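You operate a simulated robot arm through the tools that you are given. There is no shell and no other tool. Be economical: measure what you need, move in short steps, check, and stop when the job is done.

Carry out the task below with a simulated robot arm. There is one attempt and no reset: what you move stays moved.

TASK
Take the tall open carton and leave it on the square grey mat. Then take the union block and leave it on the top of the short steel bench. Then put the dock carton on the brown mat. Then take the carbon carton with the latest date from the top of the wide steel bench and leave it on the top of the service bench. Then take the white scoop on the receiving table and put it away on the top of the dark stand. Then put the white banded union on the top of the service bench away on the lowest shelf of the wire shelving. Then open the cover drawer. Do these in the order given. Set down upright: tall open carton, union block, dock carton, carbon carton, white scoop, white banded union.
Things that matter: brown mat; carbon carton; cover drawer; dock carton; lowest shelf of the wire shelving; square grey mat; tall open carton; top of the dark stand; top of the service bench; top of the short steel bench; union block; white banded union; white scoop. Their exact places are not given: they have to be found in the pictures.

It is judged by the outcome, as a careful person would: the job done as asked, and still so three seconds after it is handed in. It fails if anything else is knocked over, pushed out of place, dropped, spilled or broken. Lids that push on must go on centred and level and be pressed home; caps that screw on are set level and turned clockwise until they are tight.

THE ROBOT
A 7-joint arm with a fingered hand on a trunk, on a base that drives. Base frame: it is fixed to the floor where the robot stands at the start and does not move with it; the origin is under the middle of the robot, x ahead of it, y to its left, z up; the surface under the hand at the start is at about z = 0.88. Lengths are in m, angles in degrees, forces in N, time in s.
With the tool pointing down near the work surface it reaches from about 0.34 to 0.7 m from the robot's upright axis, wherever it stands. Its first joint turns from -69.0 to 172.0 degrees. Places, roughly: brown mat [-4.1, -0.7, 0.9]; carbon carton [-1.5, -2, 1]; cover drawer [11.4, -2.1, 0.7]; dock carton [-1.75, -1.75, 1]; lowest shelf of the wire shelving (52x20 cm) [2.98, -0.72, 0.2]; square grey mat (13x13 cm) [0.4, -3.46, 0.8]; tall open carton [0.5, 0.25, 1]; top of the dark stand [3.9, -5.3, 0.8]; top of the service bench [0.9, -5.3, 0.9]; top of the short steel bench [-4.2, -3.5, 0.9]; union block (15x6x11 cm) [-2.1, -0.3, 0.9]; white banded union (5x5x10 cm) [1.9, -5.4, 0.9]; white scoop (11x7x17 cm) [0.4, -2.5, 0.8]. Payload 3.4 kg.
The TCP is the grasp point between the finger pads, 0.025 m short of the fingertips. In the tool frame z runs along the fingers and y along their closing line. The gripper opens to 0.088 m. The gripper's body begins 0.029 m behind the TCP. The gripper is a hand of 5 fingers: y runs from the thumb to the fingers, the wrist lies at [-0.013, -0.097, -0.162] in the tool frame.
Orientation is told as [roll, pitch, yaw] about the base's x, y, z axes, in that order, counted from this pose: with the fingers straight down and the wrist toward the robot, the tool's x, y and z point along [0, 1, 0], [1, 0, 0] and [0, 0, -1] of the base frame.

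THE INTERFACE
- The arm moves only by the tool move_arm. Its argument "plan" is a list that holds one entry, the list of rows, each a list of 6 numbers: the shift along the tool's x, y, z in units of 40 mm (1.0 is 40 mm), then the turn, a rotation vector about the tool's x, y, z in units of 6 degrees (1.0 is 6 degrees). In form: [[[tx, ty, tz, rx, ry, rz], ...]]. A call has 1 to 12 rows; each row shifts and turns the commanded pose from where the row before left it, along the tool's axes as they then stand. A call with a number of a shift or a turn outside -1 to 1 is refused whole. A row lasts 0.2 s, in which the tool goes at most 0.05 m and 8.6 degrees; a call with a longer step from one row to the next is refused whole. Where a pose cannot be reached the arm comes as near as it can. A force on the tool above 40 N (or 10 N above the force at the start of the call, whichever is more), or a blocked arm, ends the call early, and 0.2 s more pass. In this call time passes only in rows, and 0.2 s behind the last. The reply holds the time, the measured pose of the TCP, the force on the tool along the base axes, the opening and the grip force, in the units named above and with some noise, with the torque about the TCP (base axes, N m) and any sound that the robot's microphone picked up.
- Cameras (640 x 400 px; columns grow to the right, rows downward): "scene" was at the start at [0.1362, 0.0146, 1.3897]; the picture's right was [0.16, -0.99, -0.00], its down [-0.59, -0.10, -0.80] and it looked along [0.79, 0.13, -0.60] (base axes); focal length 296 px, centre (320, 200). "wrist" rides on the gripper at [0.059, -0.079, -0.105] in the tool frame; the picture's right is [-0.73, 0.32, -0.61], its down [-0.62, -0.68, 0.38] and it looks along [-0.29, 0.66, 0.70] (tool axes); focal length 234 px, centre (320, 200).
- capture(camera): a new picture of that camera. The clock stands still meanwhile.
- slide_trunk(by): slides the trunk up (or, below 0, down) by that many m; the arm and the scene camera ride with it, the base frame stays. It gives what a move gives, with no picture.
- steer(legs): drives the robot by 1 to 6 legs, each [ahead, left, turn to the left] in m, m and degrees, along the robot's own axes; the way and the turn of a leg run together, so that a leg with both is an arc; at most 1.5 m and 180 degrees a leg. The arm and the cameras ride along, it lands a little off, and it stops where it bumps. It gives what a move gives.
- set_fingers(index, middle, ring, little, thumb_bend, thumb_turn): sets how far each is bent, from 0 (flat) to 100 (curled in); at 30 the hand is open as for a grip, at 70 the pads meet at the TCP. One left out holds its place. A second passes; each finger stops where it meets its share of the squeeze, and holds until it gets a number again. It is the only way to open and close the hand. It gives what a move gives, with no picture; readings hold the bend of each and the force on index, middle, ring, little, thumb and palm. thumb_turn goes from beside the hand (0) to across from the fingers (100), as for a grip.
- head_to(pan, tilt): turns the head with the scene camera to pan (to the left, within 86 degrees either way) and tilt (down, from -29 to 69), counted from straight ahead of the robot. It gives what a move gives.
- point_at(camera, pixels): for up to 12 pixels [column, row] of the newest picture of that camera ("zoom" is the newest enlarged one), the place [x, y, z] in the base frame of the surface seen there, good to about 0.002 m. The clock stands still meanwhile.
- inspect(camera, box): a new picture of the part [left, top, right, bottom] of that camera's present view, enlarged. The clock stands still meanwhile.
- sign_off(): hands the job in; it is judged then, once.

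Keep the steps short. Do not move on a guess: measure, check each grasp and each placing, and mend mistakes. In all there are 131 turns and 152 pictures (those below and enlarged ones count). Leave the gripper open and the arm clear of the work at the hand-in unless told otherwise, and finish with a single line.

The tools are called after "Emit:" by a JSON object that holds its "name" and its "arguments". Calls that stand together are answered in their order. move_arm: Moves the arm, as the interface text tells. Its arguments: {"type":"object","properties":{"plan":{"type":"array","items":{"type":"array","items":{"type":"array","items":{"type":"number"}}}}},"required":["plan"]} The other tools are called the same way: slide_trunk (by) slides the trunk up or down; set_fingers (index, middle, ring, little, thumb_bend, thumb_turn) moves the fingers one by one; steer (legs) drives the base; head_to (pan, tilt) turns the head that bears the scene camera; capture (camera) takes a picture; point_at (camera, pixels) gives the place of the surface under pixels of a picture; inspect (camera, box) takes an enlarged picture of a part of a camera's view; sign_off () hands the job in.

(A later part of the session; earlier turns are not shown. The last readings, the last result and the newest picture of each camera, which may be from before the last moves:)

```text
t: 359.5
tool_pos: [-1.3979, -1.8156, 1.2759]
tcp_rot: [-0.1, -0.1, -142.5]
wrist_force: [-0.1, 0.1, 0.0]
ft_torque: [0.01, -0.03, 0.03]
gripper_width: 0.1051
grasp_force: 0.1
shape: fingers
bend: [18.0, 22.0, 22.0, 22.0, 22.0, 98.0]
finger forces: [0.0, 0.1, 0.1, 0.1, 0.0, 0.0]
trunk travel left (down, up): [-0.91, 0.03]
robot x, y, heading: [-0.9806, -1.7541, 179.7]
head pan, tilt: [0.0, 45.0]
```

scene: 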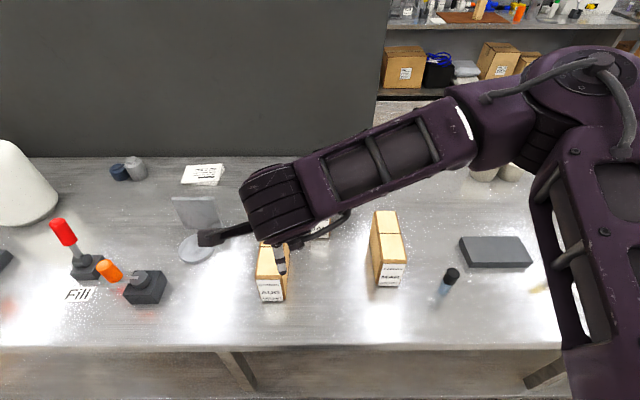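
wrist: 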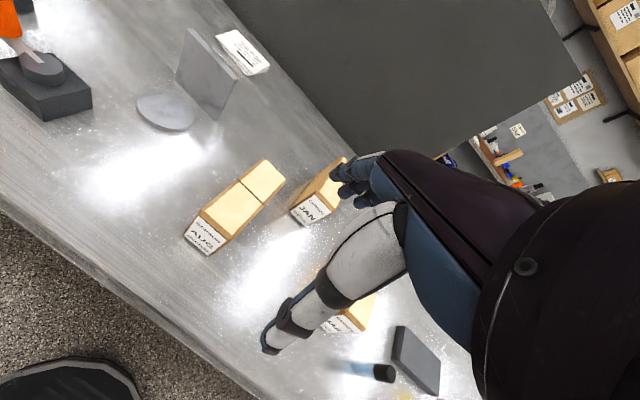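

Emit:
{"name": "move_arm", "arguments": {"plan": [[[0.707, 0.581, 0, 0, 0, 0], [0.707, 0.581, 0, 0, 0, 0], [0.707, 0.581, 0, 0, 0, 0], [0.707, 0.581, 0, 0, 0, 0], [0.707, 0.581, 0, 0, 0, 0], [0.707, 0.581, 0, 0, 0, 0], [0.707, 0.581, 0, 0, 0, 0], [0.707, 0.581, 0, 0, 0, 0], [0.707, 0.581, 0, 0, 0, 0], [0.707, 0.581, 0, 0, 0, 0]]]}}

Emit:
{"name": "move_arm", "arguments": {"plan": [[[0, 0, 0, 0, 0, -1], [0, 0, 0, 0, 0, -1], [0, 0, 0, 0, 0, -1], [0, 0, 0, 0, 0, -1], [0, 0, 0, 0, 0, -1], [0, 0, 0, 0, 0, -1], [0, 0, 0, 0, 0, -1], [0, 0, 0, 0, 0, -1], [0, 0, 0, 0, 0, -0.75], [0, 0, 0, 0, 0, 0]]]}}

Emit:
{"name": "capture", "arguments": {"camera": "scene"}}

```text
t: 361.7
tool_pos: [-1.4062, -2.0721, 1.2776]
tcp_rot: [0.1, -0.1, -142.5]
wrist_force: [0.6, -0.6, -0.2]
ft_torque: [0.0, -0.01, 0.0]
gripper_width: 0.1045
grasp_force: 0.1
shape: fingers
bend: [18.0, 22.0, 22.0, 22.0, 22.0, 98.0]
finger forces: [0.0, 0.0, 0.0, 0.0, 0.1, 0.1]
out of reach, approached as far as the arm can: row 8, 9, 10
trunk travel left (down, up): [-0.91, 0.03]
robot x, y, heading: [-0.9805, -1.756, 179.7]
head pan, tilt: [0.0, 45.0]
```

```text
t: 363.9
tool_pos: [-1.4069, -2.0713, 1.2796]
tcp_rot: [0.0, -0.1, -104.3]
wrist_force: [-0.1, 0.5, 0.3]
ft_torque: [0.0, 0.02, 0.02]
gripper_width: 0.1047
grasp_force: 0.2
shape: fingers
bend: [18.0, 22.0, 22.0, 22.0, 22.0, 98.0]
finger forces: [0.0, 0.0, 0.0, 0.1, 0.0, 0.1]
out of reach, approached as far as the arm can: row 7, 8
trunk travel left (down, up): [-0.91, 0.03]
robot x, y, heading: [-0.9741, -1.7587, 179.4]
head pan, tilt: [0.0, 45.0]
```

```text
70 pictures are left
```

scene: 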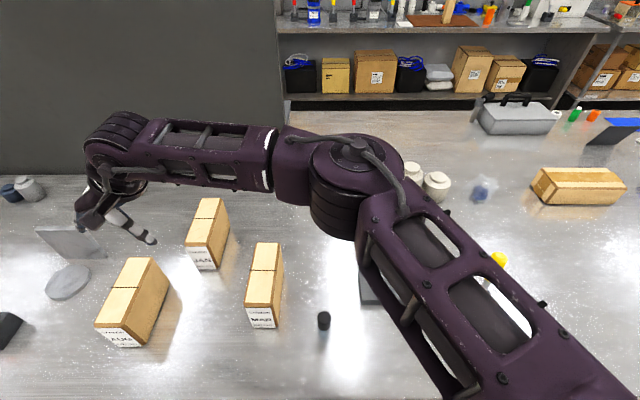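

The left side limits the arm. I turn the robot itself 30° left, which keeps the stand position, and then retry.

Emit:
{"name": "steer", "arguments": {"legs": [[0, 0, 32]]}}

Emit:
{"name": "head_to", "arguments": {"pan": -10, "tilt": 48}}

```text
t: 365.8
tool_pos: [-1.1724, -2.2505, 1.2798]
tcp_rot: [-0.1, -0.1, -72.2]
wrist_force: [0.5, 0.1, 0.1]
ft_torque: [0.0, -0.03, 0.02]
gripper_width: 0.1045
grasp_force: 0.2
shape: fingers
bend: [18.0, 22.0, 22.0, 22.0, 22.0, 98.0]
finger forces: [0.0, 0.1, 0.0, 0.0, 0.0, 0.0]
trunk travel left (down, up): [-0.91, 0.03]
robot x, y, heading: [-0.981, -1.7556, -148.2]
head pan, tilt: [0.0, 45.0]
```

```text
t: 366.5
tool_pos: [-1.1719, -2.2506, 1.2798]
tcp_rot: [-0.2, -0.2, -72.1]
wrist_force: [0.2, -1.0, 0.5]
ft_torque: [-0.01, 0.01, -0.02]
gripper_width: 0.1045
grasp_force: 0.1
shape: fingers
bend: [18.0, 22.0, 22.0, 22.0, 22.0, 98.0]
finger forces: [0.1, 0.0, 0.0, 0.0, 0.0, 0.0]
trunk travel left (down, up): [-0.91, 0.03]
robot x, y, heading: [-0.9787, -1.7554, -148.2]
head pan, tilt: [-10.0, 48.0]
```

Emit:
{"name": "move_arm", "arguments": {"plan": [[[0, 0, 0, 0, 0, 1], [0, 0, 0, 0, 0, 1], [0, 0, 0, 0, 0, 1], [-0.85, -0.245, 0, 0, 0, 0], [-0.85, -0.245, 0, 0, 0, 0], [-0.85, -0.245, 0, 0, 0, 0], [-0.85, -0.245, 0, 0, 0, 0], [-0.85, -0.245, 0, 0, 0, 0], [-0.85, -0.245, 0, 0, 0, 0], [-0.85, -0.245, 0, 0, 0, 0], [0, 0, 0, 0, 0, 0]]]}}

Emit:
{"name": "capture", "arguments": {"camera": "wrist"}}

Emit:
{"name": "capture", "arguments": {"camera": "scene"}}

```text
t: 368.9
tool_pos: [-1.3654, -2.1935, 1.2782]
tcp_rot: [0.1, -0.1, -90.2]
wrist_force: [-0.9, 0.5, -0.3]
ft_torque: [0.01, -0.04, 0.04]
gripper_width: 0.1048
grasp_force: 0.2
shape: fingers
bend: [18.0, 22.0, 22.0, 22.0, 22.0, 98.0]
finger forces: [0.0, 0.0, 0.0, 0.1, 0.1, 0.0]
out of reach, approached as far as the arm can: row 9, 10
trunk travel left (down, up): [-0.91, 0.03]
robot x, y, heading: [-0.9802, -1.7566, -148.1]
head pan, tilt: [-10.0, 48.0]
```

```text
69 pictures are left
```

wrist: 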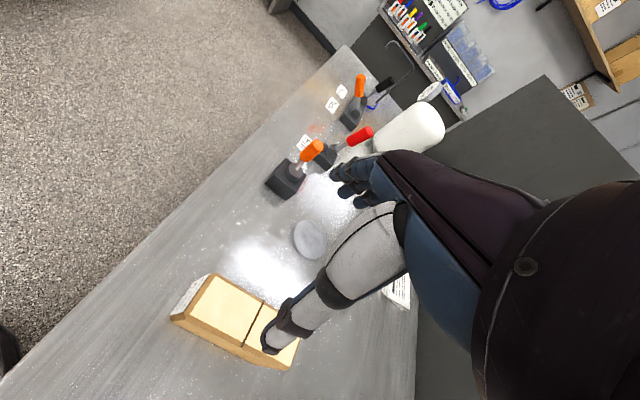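

```text
68 pictures are left
```

scene: 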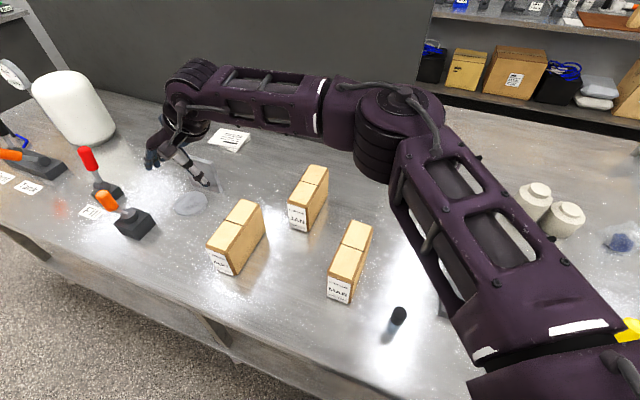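

At yaw -90° I am 3 cm short. I drive 3 cm towards the bench and correct y; also I measure the arm's underside height over the other cartons.

Emit:
{"name": "point_at", "arguments": {"camera": "scene", "pixels": [[380, 175], [358, 150], [400, 200], [440, 280], [300, 125], [240, 115], [475, 355]]}}

Emit:
{"name": "steer", "arguments": {"legs": [[0.027, -0.017, 0]]}}

Emit:
{"name": "move_arm", "arguments": {"plan": [[[-0.1, -0.15, 0, 0, 0, 0.3], [-0.1, -0.15, 0, 0, 0, 0.2], [0, 0, 0, 0, 0, 0]]]}}

Emit:
{"name": "capture", "arguments": {"camera": "wrist"}}

```text
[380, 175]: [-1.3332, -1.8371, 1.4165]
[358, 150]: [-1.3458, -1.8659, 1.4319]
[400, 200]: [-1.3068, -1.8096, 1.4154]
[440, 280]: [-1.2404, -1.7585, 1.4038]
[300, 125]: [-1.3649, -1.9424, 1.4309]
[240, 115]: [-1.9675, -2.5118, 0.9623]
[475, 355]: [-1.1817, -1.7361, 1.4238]
```

```text
t: 369.8
tool_pos: [-1.3893, -2.195, 1.2806]
tcp_rot: [-0.3, -0.1, -90.1]
wrist_force: [0.0, -0.5, 0.2]
ft_torque: [-0.01, 0.0, -0.03]
gripper_width: 0.1048
grasp_force: 0.0
shape: fingers
bend: [18.0, 22.0, 22.0, 22.0, 22.0, 98.0]
finger forces: [0.1, 0.0, 0.1, 0.1, 0.0, 0.1]
trunk travel left (down, up): [-0.91, 0.03]
robot x, y, heading: [-1.0118, -1.7572, -148.1]
head pan, tilt: [-10.0, 48.0]
```

```text
t: 370.6
tool_pos: [-1.4054, -2.1823, 1.2786]
tcp_rot: [0.1, -0.1, -93.1]
wrist_force: [-1.4, -0.4, -0.4]
ft_torque: [0.0, -0.01, -0.01]
gripper_width: 0.1047
grasp_force: 0.0
shape: fingers
bend: [18.0, 22.0, 22.0, 22.0, 22.0, 98.0]
finger forces: [0.1, 0.0, 0.1, 0.1, 0.0, 0.0]
trunk travel left (down, up): [-0.91, 0.03]
robot x, y, heading: [-1.0068, -1.7542, -148.3]
head pan, tilt: [-10.0, 48.0]
```

```text
67 pictures are left
```

wrist: 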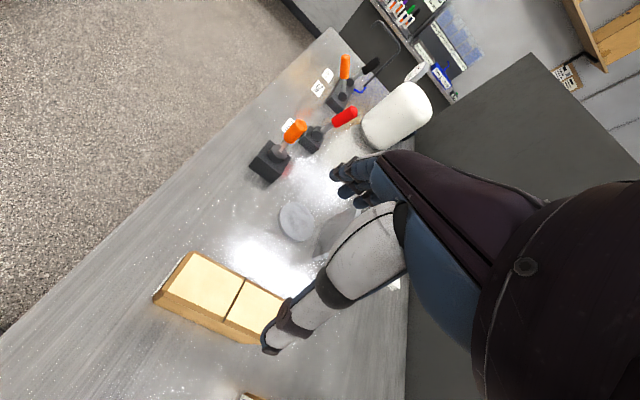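

Centred at (-1.405, -2.182) on AUG. The arm's underside will stay ≥ 0.10 above the other cartons. I lower by the trunk 0.24 m.

Emit:
{"name": "slide_trunk", "arguments": {"by": -0.235}}

Emit:
{"name": "capture", "arguments": {"camera": "wrist"}}

Emit:
{"name": "inspect", "arguments": {"camera": "scene", "box": [60, 60, 460, 330]}}

```text
t: 373.0
tool_pos: [-1.4035, -2.1824, 1.0444]
tcp_rot: [0.0, -0.1, -93.1]
wrist_force: [0.4, 0.4, 0.1]
ft_torque: [0.0, 0.05, 0.0]
gripper_width: 0.1046
grasp_force: 0.1
shape: fingers
bend: [18.0, 22.0, 22.0, 22.0, 22.0, 98.0]
finger forces: [0.1, 0.0, 0.1, 0.0, 0.0, 0.1]
trunk travel left (down, up): [-0.675, 0.265]
robot x, y, heading: [-1.0098, -1.7538, -148.2]
head pan, tilt: [-10.0, 48.0]
```

```text
66 pictures are left
```

wrist: 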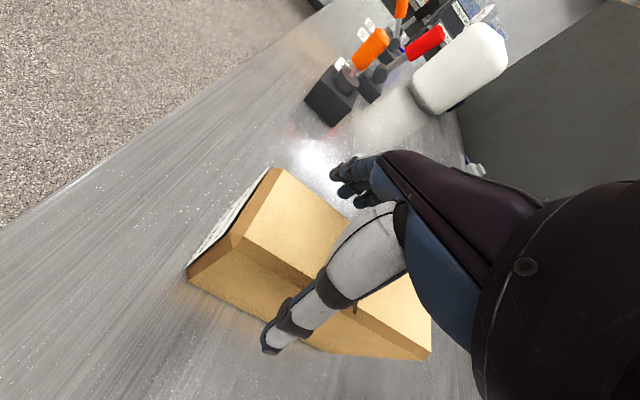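

```text
1.48 times, centred on (260, 195) of scene
```

zoom: 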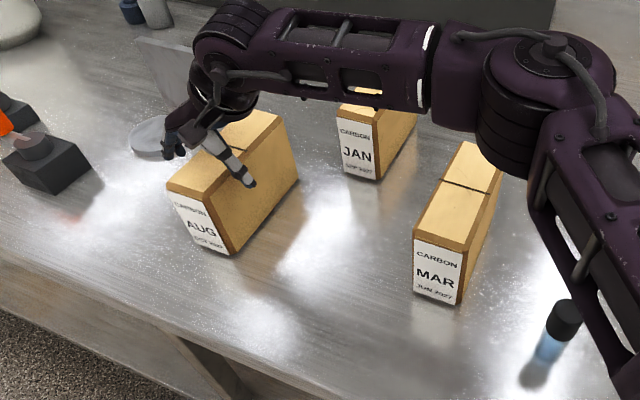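

Straddling correctly. Another 2.2 cm down, then close.

Emit:
{"name": "slide_trunk", "arguments": {"by": -0.023}}

Emit:
{"name": "set_fingers", "arguments": {"index": 60, "middle": 60, "ring": 60, "little": 60, "thumb_bend": 60}}

Emit:
{"name": "slide_trunk", "arguments": {"by": 0.04}}

Emit:
{"name": "inspect", "arguments": {"camera": "scene", "box": [60, 60, 460, 330]}}

```text
t: 373.7
tool_pos: [-1.4037, -2.1828, 1.0204]
tcp_rot: [-0.1, -0.1, -93.1]
wrist_force: [-0.1, 0.0, 1.0]
ft_torque: [-0.03, -0.05, 0.02]
gripper_width: 0.1048
grasp_force: 0.1
shape: fingers
bend: [18.0, 22.0, 22.0, 22.0, 22.0, 98.0]
finger forces: [0.0, 0.0, 0.0, 0.7, 0.0, 0.0]
trunk travel left (down, up): [-0.652, 0.288]
robot x, y, heading: [-1.0132, -1.7567, -148.1]
head pan, tilt: [-10.0, 48.0]
```

```text
t: 374.7
tool_pos: [-1.4029, -2.1828, 1.0236]
tcp_rot: [-0.2, -0.3, -93.0]
wrist_force: [-0.2, -5.1, 14.4]
ft_torque: [-0.97, 0.45, 0.26]
gripper_width: 0.0705
grasp_force: 50.8
shape: fingers
bend: [38.0, 50.0, 50.0, 56.0, 45.0, 91.0]
finger forces: [23.8, 7.9, 7.1, 16.0, 47.3, 0.1]
trunk travel left (down, up): [-0.652, 0.288]
robot x, y, heading: [-1.0094, -1.7564, -148.2]
head pan, tilt: [-10.0, 48.0]
```

```text
t: 375.6
tool_pos: [-1.4048, -2.1829, 1.059]
tcp_rot: [0.0, 0.0, -93.1]
wrist_force: [0.1, -0.3, -3.9]
ft_torque: [-0.02, -0.12, 0.01]
gripper_width: 0.07
grasp_force: 47.4
shape: fingers
bend: [39.0, 52.0, 52.0, 56.0, 46.0, 90.0]
finger forces: [21.6, 6.3, 5.5, 13.6, 48.5, 0.0]
trunk travel left (down, up): [-0.692, 0.248]
robot x, y, heading: [-1.0093, -1.753, -148.1]
head pan, tilt: [-10.0, 48.0]
```

```text
1.48 times, centred on (260, 195) of scene
```

zoom: 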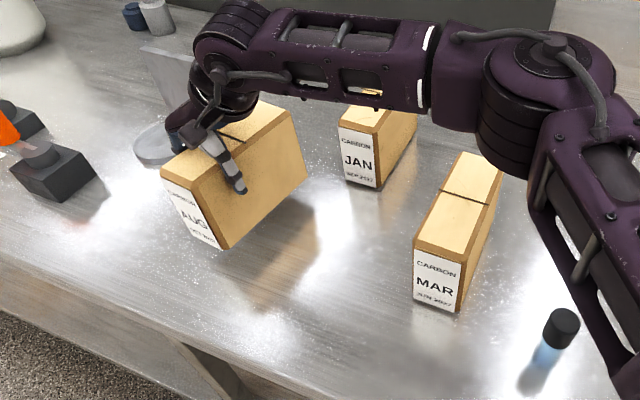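

AUG is held level. I raise the trunk 0.15 m, back away from the bench, turn to face south and drive towards the service bench.

Emit:
{"name": "slide_trunk", "arguments": {"by": 0.16}}

Emit:
{"name": "steer", "arguments": {"legs": [[-0.41, 0.26, 0], [0, 0, 58], [1.1, 0, 0], [1.0, 0, 0]]}}

Emit:
{"name": "head_to", "arguments": {"pan": 40, "tilt": 25}}

Emit:
{"name": "capture", "arguments": {"camera": "scene"}}

```text
t: 377.4
tool_pos: [-1.4034, -2.1823, 1.2208]
tcp_rot: [0.0, -0.1, -93.1]
wrist_force: [-0.1, 0.7, -3.3]
ft_torque: [-0.03, -0.08, 0.0]
gripper_width: 0.0697
grasp_force: 48.2
shape: fingers
bend: [39.0, 52.0, 52.0, 56.0, 46.0, 90.0]
finger forces: [21.6, 6.3, 5.5, 13.4, 48.5, 0.0]
trunk travel left (down, up): [-0.852, 0.088]
robot x, y, heading: [-1.0087, -1.7557, -148.1]
head pan, tilt: [-10.0, 48.0]
```

```text
t: 392.9
tool_pos: [-0.3785, -4.433, 1.22]
tcp_rot: [0.0, -0.2, -35.0]
wrist_force: [0.3, 0.0, -3.6]
ft_torque: [0.07, -0.09, -0.02]
gripper_width: 0.0695
grasp_force: 45.9
shape: fingers
bend: [40.0, 52.0, 52.0, 56.0, 46.0, 90.0]
finger forces: [20.9, 6.1, 5.4, 12.7, 46.8, 0.0]
trunk travel left (down, up): [-0.852, 0.088]
robot x, y, heading: [-0.5311, -3.876, -90.3]
head pan, tilt: [-10.0, 48.0]
```

```text
t: 394.1
tool_pos: [-0.3791, -4.4344, 1.221]
tcp_rot: [0.0, -0.1, -35.0]
wrist_force: [0.2, -0.4, -4.0]
ft_torque: [0.05, -0.08, -0.01]
gripper_width: 0.0695
grasp_force: 45.8
shape: fingers
bend: [40.0, 52.0, 52.0, 56.0, 46.0, 90.0]
finger forces: [20.8, 6.1, 5.4, 12.9, 46.8, 0.1]
trunk travel left (down, up): [-0.852, 0.088]
robot x, y, heading: [-0.5336, -3.8683, -89.8]
head pan, tilt: [40.0, 25.0]
```

```text
63 pictures are left
```

scene: 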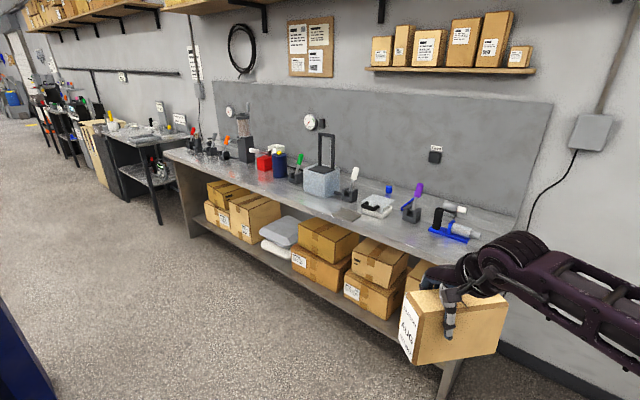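

The service bench is visible. I measure its edge, items, and free spots.

Emit:
{"name": "point_at", "arguments": {"camera": "scene", "pixels": [[165, 152], [330, 220], [420, 260], [320, 190], [350, 210], [390, 225], [380, 205], [225, 165], [270, 180], [215, 140], [410, 215], [440, 230]]}}

Emit:
{"name": "inspect", "arguments": {"camera": "scene", "box": [150, 90, 490, 270]}}

```text
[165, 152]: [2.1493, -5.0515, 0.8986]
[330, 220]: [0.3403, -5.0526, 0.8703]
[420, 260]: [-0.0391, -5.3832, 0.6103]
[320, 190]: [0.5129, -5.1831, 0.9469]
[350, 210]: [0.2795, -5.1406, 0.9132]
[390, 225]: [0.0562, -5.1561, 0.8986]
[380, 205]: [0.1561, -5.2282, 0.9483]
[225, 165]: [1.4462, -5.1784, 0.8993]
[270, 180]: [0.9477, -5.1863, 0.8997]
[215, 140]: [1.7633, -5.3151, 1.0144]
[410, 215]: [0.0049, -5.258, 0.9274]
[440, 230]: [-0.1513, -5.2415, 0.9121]
```

```text
1.88 times, centred on (320, 180) of scene
```

zoom: 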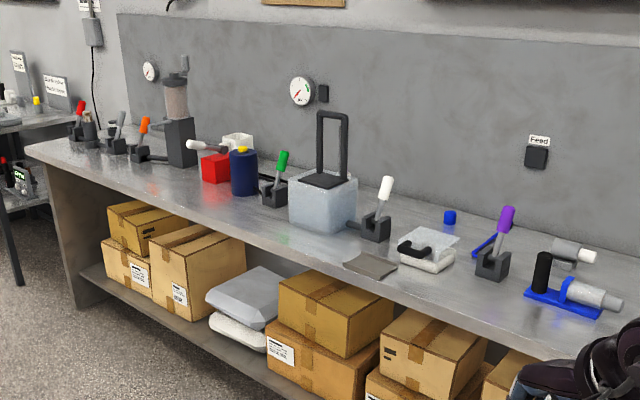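

Emit:
{"name": "point_at", "arguments": {"camera": "scene", "pixels": [[5, 320], [30, 380], [50, 390], [60, 300], [150, 225]]}}

Emit:
{"name": "move_arm", "arguments": {"plan": [[[0, 0, 0, 0, 0, 1], [0, 0, 0, 0, 0, 1], [0, 0, 0, 0, 0, 1], [0, 0, 0, 0, 0, 1], [0, 0, 0, 0, 0, 1], [0, 0, 0, 0, 0, 1], [0, 0, 0, 0, 0, 1], [0, 0, 0, 0, 0, 1], [0, 0, 0, 0, 0, 1], [0, 0, 0, 0, 0, 0.67]]]}}

```text
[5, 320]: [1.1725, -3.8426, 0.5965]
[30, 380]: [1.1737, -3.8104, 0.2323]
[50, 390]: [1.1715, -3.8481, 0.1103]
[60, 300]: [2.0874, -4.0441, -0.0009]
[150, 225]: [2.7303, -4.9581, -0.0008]
```

```text
t: 396.3
tool_pos: [-0.3776, -4.4338, 1.2203]
tcp_rot: [0.1, -0.1, -93.1]
wrist_force: [-0.3, 0.3, -3.2]
ft_torque: [0.0, -0.11, -0.03]
gripper_width: 0.0692
grasp_force: 45.0
shape: fingers
bend: [40.0, 52.0, 52.0, 56.0, 47.0, 90.0]
finger forces: [20.9, 6.1, 5.3, 12.4, 46.1, 0.0]
trunk travel left (down, up): [-0.852, 0.088]
robot x, y, heading: [-0.5343, -3.8725, -89.9]
head pan, tilt: [40.0, 25.0]
```

A blue bin reaches y -3.85, so I travel east along y ≈ -4.38.

Emit:
{"name": "steer", "arguments": {"legs": [[0.5, 0, 0], [0, 0.85, 0], [0, 0.8, 0]]}}

Emit:
{"name": "head_to", "arguments": {"pan": 10, "tilt": 38}}

Emit:
{"name": "capture", "arguments": {"camera": "scene"}}

```text
t: 407.3
tool_pos: [1.2785, -4.9314, 1.2194]
tcp_rot: [0.0, -0.1, -92.9]
wrist_force: [0.3, 0.3, -3.3]
ft_torque: [-0.04, -0.11, -0.03]
gripper_width: 0.0693
grasp_force: 45.6
shape: fingers
bend: [40.0, 52.0, 52.0, 56.0, 47.0, 90.0]
finger forces: [20.7, 6.1, 5.4, 12.3, 45.9, 0.0]
trunk travel left (down, up): [-0.852, 0.088]
robot x, y, heading: [1.1253, -4.3687, -90.1]
head pan, tilt: [40.0, 25.0]
```

```text
t: 408.2
tool_pos: [1.2783, -4.9326, 1.2213]
tcp_rot: [0.1, -0.1, -92.9]
wrist_force: [-0.9, -0.4, -2.8]
ft_torque: [-0.07, -0.13, 0.0]
gripper_width: 0.0692
grasp_force: 44.9
shape: fingers
bend: [40.0, 52.0, 52.0, 56.0, 47.0, 90.0]
finger forces: [20.7, 6.1, 5.3, 12.4, 46.0, 0.1]
trunk travel left (down, up): [-0.852, 0.088]
robot x, y, heading: [1.1228, -4.3716, -90.0]
head pan, tilt: [10.0, 38.0]
```

```text
61 pictures are left
```

scene: 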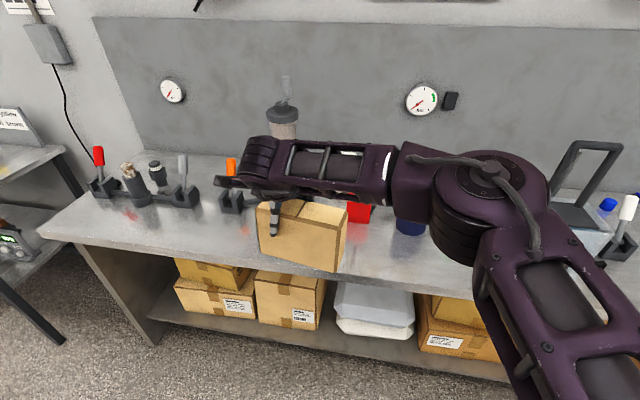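

Emit:
{"name": "point_at", "arguments": {"camera": "scene", "pixels": [[230, 225], [230, 205], [360, 240], [385, 260], [200, 235], [355, 215], [410, 230], [180, 200], [160, 170], [130, 195], [420, 255], [210, 170]]}}

Emit:
{"name": "inspect", "arguments": {"camera": "scene", "box": [70, 120, 290, 260]}}

Emit:
{"name": "capture", "arguments": {"camera": "wrist"}}

```text
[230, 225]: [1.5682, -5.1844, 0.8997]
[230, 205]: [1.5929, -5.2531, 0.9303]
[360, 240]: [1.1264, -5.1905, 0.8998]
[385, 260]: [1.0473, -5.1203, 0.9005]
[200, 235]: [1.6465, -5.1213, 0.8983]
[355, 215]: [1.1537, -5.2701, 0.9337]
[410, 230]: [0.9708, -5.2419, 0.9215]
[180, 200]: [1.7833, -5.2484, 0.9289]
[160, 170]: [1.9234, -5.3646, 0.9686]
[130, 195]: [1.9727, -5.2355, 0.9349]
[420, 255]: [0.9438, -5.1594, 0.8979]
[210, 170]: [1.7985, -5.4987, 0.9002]
```

```text
2.86 times, centred on (180, 190) of scene
```

zoom: 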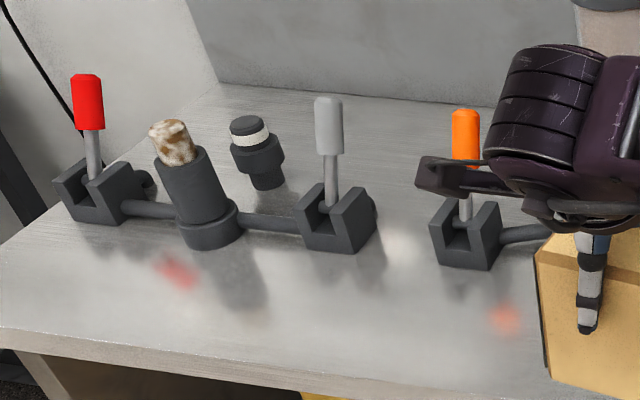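

```text
59 pictures are left
```

wrist: 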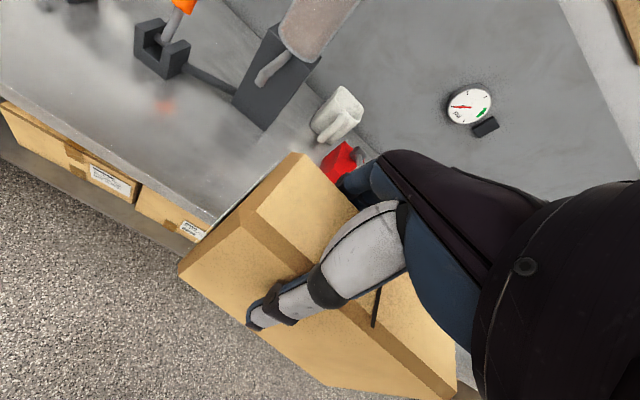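

The white-banded union is at (1.92, -5.365). For AUG I use the free front strip near x 1.27, y -5.12. I drive 0.18 m ahead and check the clearances from above.

Emit:
{"name": "steer", "arguments": {"legs": [[0.185, 0.01, 0]]}}

Emit:
{"name": "slide_trunk", "arguments": {"by": -0.14}}

Emit:
{"name": "capture", "arguments": {"camera": "scene"}}

Emit:
{"name": "capture", "arguments": {"camera": "wrist"}}

```text
t: 409.8
tool_pos: [1.2863, -5.1119, 1.2208]
tcp_rot: [0.0, -0.1, -93.2]
wrist_force: [-0.3, 0.4, -2.5]
ft_torque: [-0.04, -0.09, -0.03]
gripper_width: 0.0693
grasp_force: 45.3
shape: fingers
bend: [40.0, 52.0, 52.0, 56.0, 47.0, 90.0]
finger forces: [20.7, 6.0, 5.3, 12.3, 46.1, 0.1]
trunk travel left (down, up): [-0.852, 0.088]
robot x, y, heading: [1.133, -4.5528, -90.3]
head pan, tilt: [10.0, 38.0]
```

```text
t: 411.4
tool_pos: [1.2858, -5.1147, 1.0803]
tcp_rot: [0.1, 0.0, -93.1]
wrist_force: [-0.2, -1.0, -3.0]
ft_torque: [-0.03, -0.09, 0.0]
gripper_width: 0.0694
grasp_force: 44.7
shape: fingers
bend: [40.0, 52.0, 52.0, 56.0, 47.0, 90.0]
finger forces: [20.6, 6.2, 5.4, 12.3, 46.0, 0.0]
trunk travel left (down, up): [-0.712, 0.228]
robot x, y, heading: [1.1368, -4.5546, -90.2]
head pan, tilt: [10.0, 38.0]
```

```text
58 pictures are left
```

scene: 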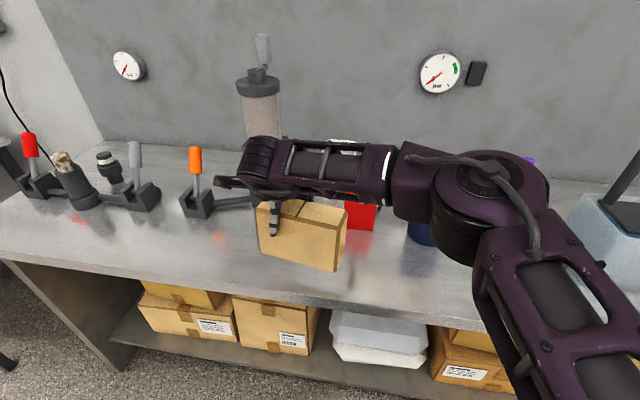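

```text
57 pictures are left
```

wrist: 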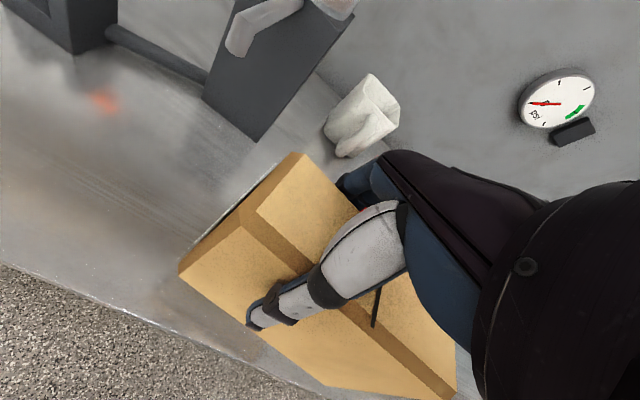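

Emit:
{"name": "point_at", "arguments": {"camera": "scene", "pixels": [[455, 250], [435, 215], [415, 232], [365, 215], [390, 200], [440, 245], [335, 200], [270, 262], [335, 268], [295, 250], [480, 275]]}}

```text
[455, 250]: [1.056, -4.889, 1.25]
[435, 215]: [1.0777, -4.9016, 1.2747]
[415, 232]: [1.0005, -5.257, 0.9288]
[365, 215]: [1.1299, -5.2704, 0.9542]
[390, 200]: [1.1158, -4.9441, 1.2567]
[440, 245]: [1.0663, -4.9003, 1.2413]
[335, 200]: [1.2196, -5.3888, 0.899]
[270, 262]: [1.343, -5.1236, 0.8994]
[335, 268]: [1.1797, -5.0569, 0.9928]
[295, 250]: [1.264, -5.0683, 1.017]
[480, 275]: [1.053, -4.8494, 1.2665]
```

The carton's front face is close to the bench edge (-5.05). I push it 3.5 cm further back, then lower.

Emit:
{"name": "move_arm", "arguments": {"plan": [[[0, 0.45, 0, 0, 0, 0], [0, 0.43, 0, 0, 0, 0], [0, 0, 0, 0, 0, 0]]]}}

Emit:
{"name": "slide_trunk", "arguments": {"by": -0.065}}

Emit:
{"name": "inspect", "arguments": {"camera": "scene", "box": [200, 130, 420, 300]}}

Emit:
{"name": "point_at", "arguments": {"camera": "zoom", "pixels": [[180, 330], [340, 350], [400, 365], [260, 320], [380, 380], [420, 340]]}}

```text
t: 412.2
tool_pos: [1.2831, -5.1485, 1.0807]
tcp_rot: [0.1, 0.0, -93.1]
wrist_force: [0.5, -0.4, -2.8]
ft_torque: [-0.02, -0.09, -0.03]
gripper_width: 0.0692
grasp_force: 45.1
shape: fingers
bend: [40.0, 52.0, 52.0, 56.0, 47.0, 90.0]
finger forces: [20.8, 6.1, 5.3, 12.3, 45.8, 0.0]
trunk travel left (down, up): [-0.712, 0.228]
robot x, y, heading: [1.1358, -4.5529, -90.2]
head pan, tilt: [10.0, 38.0]
```

```text
t: 413.3
tool_pos: [1.2839, -5.1484, 1.0153]
tcp_rot: [0.2, 0.1, -93.2]
wrist_force: [-0.9, 1.1, -2.9]
ft_torque: [-0.07, -0.09, 0.0]
gripper_width: 0.0693
grasp_force: 45.1
shape: fingers
bend: [40.0, 52.0, 52.0, 56.0, 47.0, 90.0]
finger forces: [20.7, 6.1, 5.3, 12.2, 45.9, 0.0]
trunk travel left (down, up): [-0.647, 0.293]
robot x, y, heading: [1.1326, -4.5579, -90.2]
head pan, tilt: [10.0, 38.0]
```

```text
2.35 times, centred on (310, 215) of scene
```

zoom: 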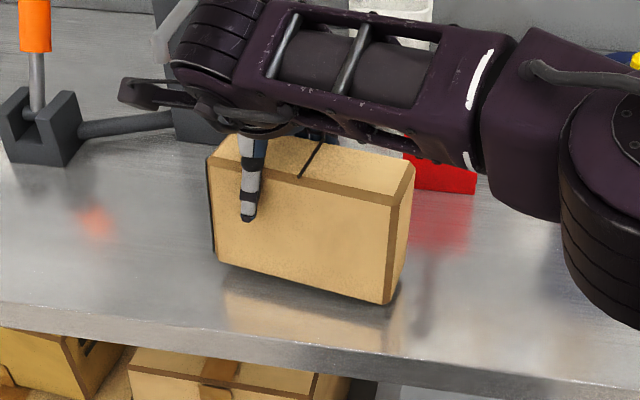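

```text
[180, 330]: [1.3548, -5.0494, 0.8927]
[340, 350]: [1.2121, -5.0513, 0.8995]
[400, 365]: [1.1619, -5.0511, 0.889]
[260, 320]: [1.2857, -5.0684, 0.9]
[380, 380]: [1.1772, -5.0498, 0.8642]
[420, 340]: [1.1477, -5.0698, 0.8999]
```

Gap ≈ 1 cm. I lower in small steps.

Emit:
{"name": "move_arm", "arguments": {"plan": [[[0, 0, 0.12, 0, 0, 0], [0, 0, 0.08, 0, 0, 0], [0, 0, 0.08, 0, 0, 0], [0, 0, 0.05, 0, 0, 0], [0, 0, 0, 0, 0, 0]]]}}

```text
t: 414.5
tool_pos: [1.2847, -5.1479, 1.0036]
tcp_rot: [0.1, -0.2, -93.1]
wrist_force: [2.3, -0.6, 10.4]
ft_torque: [-0.31, 0.33, 0.12]
gripper_width: 0.0693
grasp_force: 48.8
shape: fingers
bend: [40.0, 52.0, 52.0, 56.0, 47.0, 90.0]
finger forces: [21.1, 6.5, 6.2, 14.0, 48.6, 0.1]
trunk travel left (down, up): [-0.647, 0.293]
robot x, y, heading: [1.1325, -4.5535, -90.5]
head pan, tilt: [10.0, 38.0]
```

It has touched down (13 N net). I open and rise.

Emit:
{"name": "set_fingers", "arguments": {"index": 18, "middle": 22, "ring": 22, "little": 22, "thumb_bend": 22}}

Emit:
{"name": "move_arm", "arguments": {"plan": [[[0, 0, -0.3, 0, 0, 0], [0, 0, -0.7, 0, 0, 0], [0, 0, -0.9, 0, 0, 0], [0, 0, -0.9, 0, 0, 0], [0, 0, -0.9, 0, 0, 0], [0, 0, -0.9, 0, 0, 0], [0, 0, 0, 0, 0, 0]]]}}

Emit:
{"name": "capture", "arguments": {"camera": "scene"}}

```text
t: 415.5
tool_pos: [1.283, -5.149, 1.0026]
tcp_rot: [0.0, 0.0, -93.2]
wrist_force: [-0.1, 1.5, 0.4]
ft_torque: [-0.02, -0.01, 0.0]
gripper_width: 0.1053
grasp_force: 0.3
shape: fingers
bend: [18.0, 22.0, 22.0, 22.0, 21.0, 97.0]
finger forces: [0.1, 0.0, 0.0, 0.0, 0.9, 0.1]
trunk travel left (down, up): [-0.647, 0.293]
robot x, y, heading: [1.1309, -4.5531, -90.0]
head pan, tilt: [10.0, 38.0]
```

```text
t: 417.1
tool_pos: [1.284, -5.1502, 1.1875]
tcp_rot: [0.2, 0.1, -93.1]
wrist_force: [0.6, -0.2, -0.4]
ft_torque: [-0.01, 0.03, -0.03]
gripper_width: 0.1047
grasp_force: 0.1
shape: fingers
bend: [18.0, 22.0, 22.0, 22.0, 22.0, 97.0]
finger forces: [0.0, 0.1, 0.1, 0.1, 0.0, 0.0]
trunk travel left (down, up): [-0.647, 0.293]
robot x, y, heading: [1.1308, -4.5523, -90.4]
head pan, tilt: [10.0, 38.0]
```

```text
55 pictures are left
```

scene: 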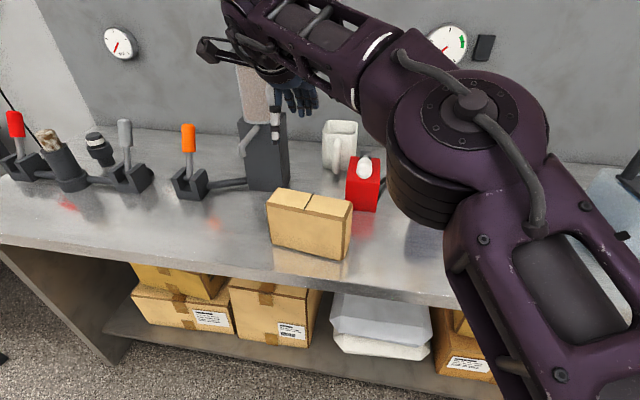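

AUG stands on the service bench. Next is the white scoop on the receiving table. I retract, drive back to the west aisle and turn to face east.

Emit:
{"name": "move_arm", "arguments": {"plan": [[[0, -0.9, -0.5, 0, 0, 0], [0, -0.9, -0.5, 0, 0, 0], [0, -0.9, 0, 0, 0, 0], [0, -0.9, 0, 0, 0, 0], [0, -0.5, 0, 0, 0, 0]]]}}

Emit:
{"name": "steer", "arguments": {"legs": [[-0.25, 0, 0], [0, -0.85, 0], [0, -0.85, 0], [0, 0, 90], [0, 0.9, 0], [0, 0.85, 0]]}}

Emit:
{"name": "head_to", "arguments": {"pan": 0, "tilt": 35}}

Emit:
{"name": "capture", "arguments": {"camera": "scene"}}

```text
t: 418.3
tool_pos: [1.2938, -4.9838, 1.2264]
tcp_rot: [0.1, -0.1, -93.1]
wrist_force: [0.5, -0.3, 0.3]
ft_torque: [-0.02, 0.0, 0.0]
gripper_width: 0.1049
grasp_force: 0.2
shape: fingers
bend: [18.0, 22.0, 22.0, 22.0, 22.0, 97.0]
finger forces: [0.0, 0.0, 0.1, 0.0, 0.0, 0.1]
trunk travel left (down, up): [-0.647, 0.293]
robot x, y, heading: [1.1301, -4.5522, -90.2]
head pan, tilt: [10.0, 38.0]
```

```text
t: 440.5
tool_pos: [-0.0556, -2.3883, 1.2268]
tcp_rot: [0.1, -0.1, -5.6]
wrist_force: [-0.1, 0.5, 0.7]
ft_torque: [0.0, 0.03, -0.03]
gripper_width: 0.105
grasp_force: 0.1
shape: fingers
bend: [18.0, 22.0, 22.0, 22.0, 22.0, 97.0]
finger forces: [0.0, 0.0, 0.0, 0.0, 0.0, 0.0]
trunk travel left (down, up): [-0.647, 0.293]
robot x, y, heading: [-0.4934, -2.5328, -2.6]
head pan, tilt: [10.0, 38.0]
```

```text
t: 441.3
tool_pos: [-0.0558, -2.3898, 1.2256]
tcp_rot: [0.1, -0.2, -5.5]
wrist_force: [0.1, 0.4, -0.6]
ft_torque: [0.01, 0.02, 0.0]
gripper_width: 0.1048
grasp_force: 0.1
shape: fingers
bend: [18.0, 22.0, 22.0, 22.0, 22.0, 97.0]
finger forces: [0.0, 0.0, 0.0, 0.0, 0.1, 0.1]
trunk travel left (down, up): [-0.647, 0.293]
robot x, y, heading: [-0.4927, -2.5301, -2.6]
head pan, tilt: [0.0, 35.0]
```

```text
54 pictures are left
```

scene: 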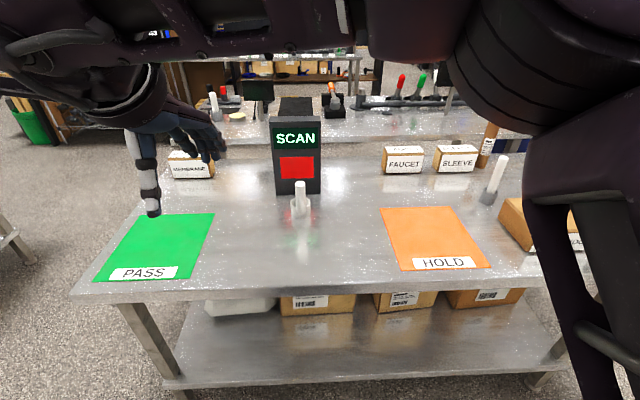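

The scoop is at about (300,205), in front of the scanner. I zoom in.

Emit:
{"name": "inspect", "arguments": {"camera": "scene", "box": [255, 165, 345, 230]}}

Emit:
{"name": "point_at", "arguments": {"camera": "zoom", "pixels": [[320, 110], [320, 180], [290, 255], [310, 300], [300, 230], [340, 300], [275, 300], [320, 330], [350, 260], [330, 130]]}}

```text
6.15 times, centred on (300, 198) of scene
```

zoom: 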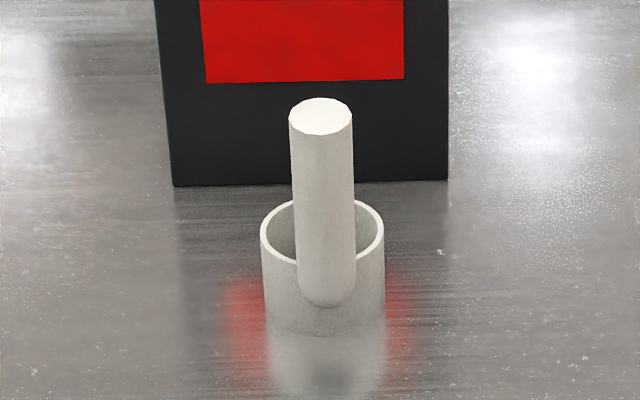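

```text
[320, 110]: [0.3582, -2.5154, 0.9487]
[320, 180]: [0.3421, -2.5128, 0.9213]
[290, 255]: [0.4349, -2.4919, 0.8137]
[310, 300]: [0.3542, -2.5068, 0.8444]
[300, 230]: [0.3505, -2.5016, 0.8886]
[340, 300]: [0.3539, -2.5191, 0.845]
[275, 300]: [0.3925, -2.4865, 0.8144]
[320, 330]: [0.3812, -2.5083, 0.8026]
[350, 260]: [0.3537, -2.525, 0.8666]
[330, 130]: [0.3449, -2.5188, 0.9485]
```

The scoop's handle stands at about x 0.357, y -2.514, top 0.949; the cup lies behind it (+x). I grip the handle with yaw 0 (closing along x). I drive 0.27 m ahead.

Emit:
{"name": "point_at", "arguments": {"camera": "scene", "pixels": [[297, 175], [297, 130], [280, 190], [318, 190], [150, 275], [440, 262]]}}

Emit:
{"name": "steer", "arguments": {"legs": [[0.27, -0.01, 2.6]]}}

Emit:
{"name": "capture", "arguments": {"camera": "wrist"}}

```text
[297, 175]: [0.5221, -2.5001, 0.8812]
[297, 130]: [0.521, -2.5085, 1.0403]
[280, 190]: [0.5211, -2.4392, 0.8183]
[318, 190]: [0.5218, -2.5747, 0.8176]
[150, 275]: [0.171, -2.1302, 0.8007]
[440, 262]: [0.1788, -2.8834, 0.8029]
```

```text
t: 443.2
tool_pos: [0.2068, -2.386, 1.2255]
tcp_rot: [0.2, 0.0, -3.0]
wrist_force: [-0.1, 0.2, 0.4]
ft_torque: [0.0, 0.01, 0.03]
gripper_width: 0.1047
grasp_force: 0.0
shape: fingers
bend: [18.0, 22.0, 22.0, 22.0, 22.0, 97.0]
finger forces: [0.0, 0.0, 0.0, 0.0, 0.1, 0.0]
trunk travel left (down, up): [-0.647, 0.293]
robot x, y, heading: [-0.2239, -2.5496, 0.1]
head pan, tilt: [0.0, 35.0]
```

```text
52 pictures are left
```

wrist: 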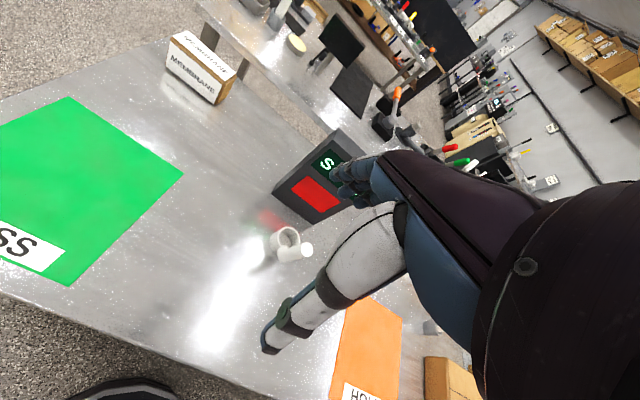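

I move over the handle, set the fingers to 30, and lower partly with the trunk.

Emit:
{"name": "move_arm", "arguments": {"plan": [[[-0.64, 0.75, 0, 0, 0, -0.5], [-0.64, 0.75, 0, 0, 0, 0], [-0.64, 0.75, 0, 0, 0, 0], [-0.64, 0.75, 0, 0, 0, 0], [-0.64, 0.75, 0, 0, 0, 0], [0, 0, 0, 0, 0, 0]]]}}

Emit:
{"name": "set_fingers", "arguments": {"index": 30, "middle": 30, "ring": 30, "little": 30, "thumb_bend": 30}}

Emit:
{"name": "slide_trunk", "arguments": {"by": -0.2}}

Emit:
{"name": "capture", "arguments": {"camera": "wrist"}}

Emit:
{"name": "capture", "arguments": {"camera": "scene"}}

```text
t: 444.6
tool_pos: [0.3543, -2.5167, 1.227]
tcp_rot: [0.1, -0.1, 0.0]
wrist_force: [-0.6, -0.3, 0.1]
ft_torque: [-0.01, 0.03, 0.02]
gripper_width: 0.1049
grasp_force: 0.0
shape: fingers
bend: [18.0, 22.0, 22.0, 22.0, 22.0, 97.0]
finger forces: [0.0, 0.1, 0.0, 0.0, 0.1, 0.1]
trunk travel left (down, up): [-0.647, 0.293]
robot x, y, heading: [-0.224, -2.5477, 0.1]
head pan, tilt: [0.0, 35.0]
```

```text
t: 445.6
tool_pos: [0.3566, -2.5156, 1.228]
tcp_rot: [0.1, 0.0, -0.1]
wrist_force: [-0.5, 0.5, 0.4]
ft_torque: [-0.01, -0.02, 0.02]
gripper_width: 0.0854
grasp_force: 0.1
shape: fingers
bend: [30.0, 30.0, 30.0, 30.0, 30.0, 97.0]
finger forces: [0.0, 0.0, 0.1, 0.0, 0.0, 0.0]
trunk travel left (down, up): [-0.647, 0.293]
robot x, y, heading: [-0.2259, -2.5531, 0.1]
head pan, tilt: [0.0, 35.0]
```

```text
t: 447.7
tool_pos: [0.3558, -2.5157, 1.0273]
tcp_rot: [0.0, -0.1, -0.1]
wrist_force: [1.0, 0.6, 0.5]
ft_torque: [0.0, 0.0, 0.01]
gripper_width: 0.0851
grasp_force: 0.0
shape: fingers
bend: [30.0, 30.0, 30.0, 30.0, 30.0, 97.0]
finger forces: [0.0, 0.0, 0.0, 0.1, 0.1, 0.0]
trunk travel left (down, up): [-0.447, 0.493]
robot x, y, heading: [-0.2222, -2.547, -0.2]
head pan, tilt: [0.0, 35.0]
```

```text
51 pictures are left
```

wrist: 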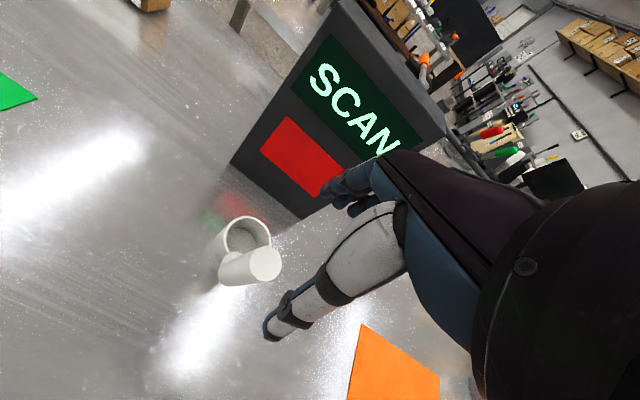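

```text
50 pictures are left
```

scene: 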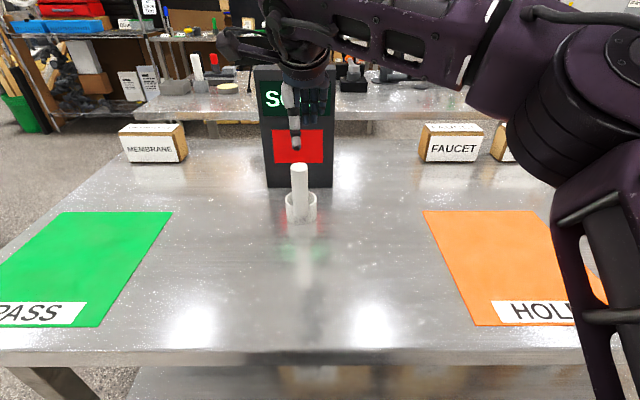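

Emit:
{"name": "point_at", "arguments": {"camera": "wrist", "pixels": [[265, 263], [252, 262], [278, 263], [265, 250], [263, 277], [235, 270], [225, 275], [240, 222], [270, 245]]}}

```text
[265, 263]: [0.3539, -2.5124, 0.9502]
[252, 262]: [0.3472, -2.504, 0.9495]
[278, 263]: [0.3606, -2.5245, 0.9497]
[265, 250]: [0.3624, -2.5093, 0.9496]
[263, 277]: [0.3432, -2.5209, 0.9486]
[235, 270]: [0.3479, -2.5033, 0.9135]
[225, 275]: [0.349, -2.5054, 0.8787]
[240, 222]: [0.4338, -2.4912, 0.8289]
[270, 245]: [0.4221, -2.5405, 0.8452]
```

The handle top centre is (0.354, -2.513). I go down 0.102 m.

Emit:
{"name": "move_arm", "arguments": {"plan": [[[0.06, 0, 0.7, 0, 0, 0], [0, 0, 0.7, 0, 0, 0], [0, 0, 0.6, 0, 0, 0], [0, 0, 0.55, 0, 0, 0], [0, 0, 0, 0, 0, 0]]]}}

Emit:
{"name": "set_fingers", "arguments": {"index": 76, "middle": 76, "ring": 76, "little": 76, "thumb_bend": 72}}

Emit:
{"name": "capture", "arguments": {"camera": "wrist"}}

```text
t: 448.9
tool_pos: [0.3556, -2.5137, 0.9237]
tcp_rot: [0.1, 0.0, 0.1]
wrist_force: [-0.7, 0.4, -0.6]
ft_torque: [0.02, 0.0, -0.01]
gripper_width: 0.0854
grasp_force: 0.0
shape: fingers
bend: [30.0, 30.0, 30.0, 30.0, 30.0, 97.0]
finger forces: [0.0, 0.0, 0.1, 0.0, 0.0, 0.0]
trunk travel left (down, up): [-0.447, 0.493]
robot x, y, heading: [-0.2274, -2.5481, -0.1]
head pan, tilt: [0.0, 35.0]
```

```text
t: 449.9
tool_pos: [0.3562, -2.513, 0.9245]
tcp_rot: [0.1, -0.1, 0.1]
wrist_force: [0.2, -0.6, 0.8]
ft_torque: [-0.06, -0.06, 0.03]
gripper_width: 0.0197
grasp_force: 16.8
shape: fingers
bend: [72.0, 63.0, 76.0, 76.0, 61.0, 96.0]
finger forces: [8.7, 8.8, 0.0, 0.0, 16.6, 0.1]
trunk travel left (down, up): [-0.447, 0.493]
robot x, y, heading: [-0.2259, -2.5475, 0.1]
head pan, tilt: [0.0, 35.0]
```

```text
49 pictures are left
```

wrist: 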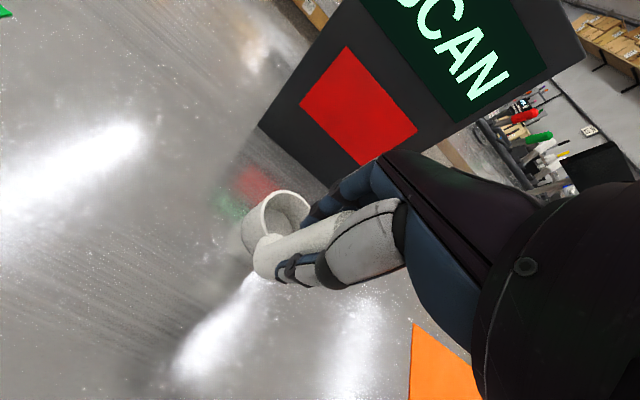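

The handle is gripped (17 N). I lift 5 cm by trunk to test.

Emit:
{"name": "slide_trunk", "arguments": {"by": 0.05}}

Emit:
{"name": "inspect", "arguments": {"camera": "scene", "box": [200, 50, 400, 250]}}

```text
t: 450.9
tool_pos: [0.356, -2.5145, 0.9751]
tcp_rot: [0.1, -0.1, 0.0]
wrist_force: [0.4, -0.2, -1.0]
ft_torque: [-0.02, 0.0, -0.01]
gripper_width: 0.0192
grasp_force: 16.4
shape: fingers
bend: [72.0, 63.0, 76.0, 76.0, 61.0, 95.0]
finger forces: [8.7, 7.9, 0.0, 0.0, 15.7, 0.0]
trunk travel left (down, up): [-0.497, 0.443]
robot x, y, heading: [-0.2243, -2.5471, 0.2]
head pan, tilt: [0.0, 35.0]
```

```text
2.00 times, centred on (300, 150) of scene
```

zoom: 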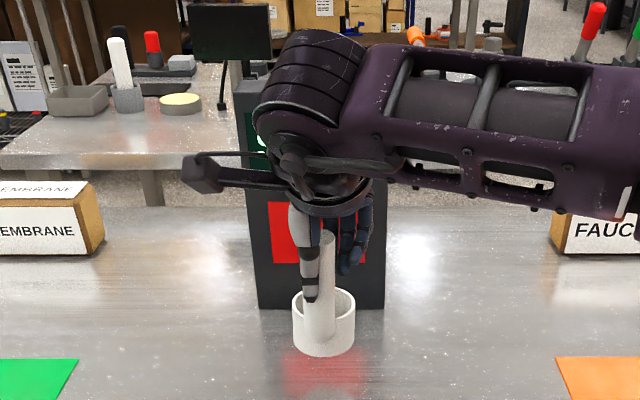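

The scoop is lifted and hangs steady. I raise it further, back off, go south, and drive east along y ≈ -4.4.

Emit:
{"name": "slide_trunk", "arguments": {"by": 0.25}}

Emit:
{"name": "steer", "arguments": {"legs": [[-0.3, 0, 0], [0, -0.95, 0], [0, -0.9, 0], [1.4, 0, 0], [1.3, 0, 0]]}}

Emit:
{"name": "head_to", "arguments": {"pan": -25, "tilt": 22}}

Emit:
{"name": "capture", "arguments": {"camera": "scene"}}

```text
t: 453.4
tool_pos: [0.355, -2.5144, 1.2248]
tcp_rot: [0.1, -0.2, 0.0]
wrist_force: [0.1, 0.0, -1.2]
ft_torque: [0.02, 0.07, -0.03]
gripper_width: 0.0193
grasp_force: 16.2
shape: fingers
bend: [72.0, 63.0, 76.0, 76.0, 61.0, 95.0]
finger forces: [8.9, 7.9, 0.0, 0.1, 15.8, 0.0]
trunk travel left (down, up): [-0.747, 0.193]
robot x, y, heading: [-0.2238, -2.5516, -0.4]
head pan, tilt: [0.0, 35.0]
```

```text
t: 477.4
tool_pos: [2.7574, -4.4848, 1.2252]
tcp_rot: [0.1, -0.1, -1.5]
wrist_force: [-0.3, 0.2, -1.4]
ft_torque: [-0.02, 0.07, -0.01]
gripper_width: 0.0192
grasp_force: 16.5
shape: fingers
bend: [72.0, 64.0, 76.0, 76.0, 61.0, 95.0]
finger forces: [9.0, 8.0, 0.0, 0.0, 15.7, 0.0]
trunk travel left (down, up): [-0.747, 0.193]
robot x, y, heading: [2.1788, -4.5067, -1.7]
head pan, tilt: [0.0, 35.0]
```

```text
t: 478.2
tool_pos: [2.7565, -4.4856, 1.2261]
tcp_rot: [0.1, -0.1, -1.4]
wrist_force: [0.0, 0.0, -0.5]
ft_torque: [0.0, 0.06, 0.02]
gripper_width: 0.0192
grasp_force: 16.0
shape: fingers
bend: [72.0, 64.0, 76.0, 76.0, 61.0, 95.0]
finger forces: [8.9, 8.0, 0.0, 0.0, 15.6, 0.1]
trunk travel left (down, up): [-0.747, 0.193]
robot x, y, heading: [2.1752, -4.5024, -1.7]
head pan, tilt: [-25.0, 22.0]
```

```text
47 pictures are left
```

scene: 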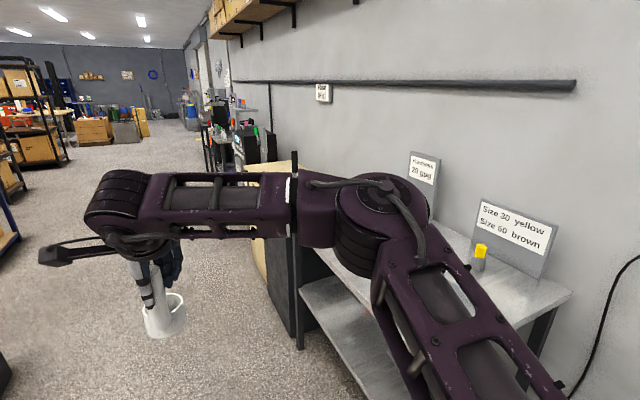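

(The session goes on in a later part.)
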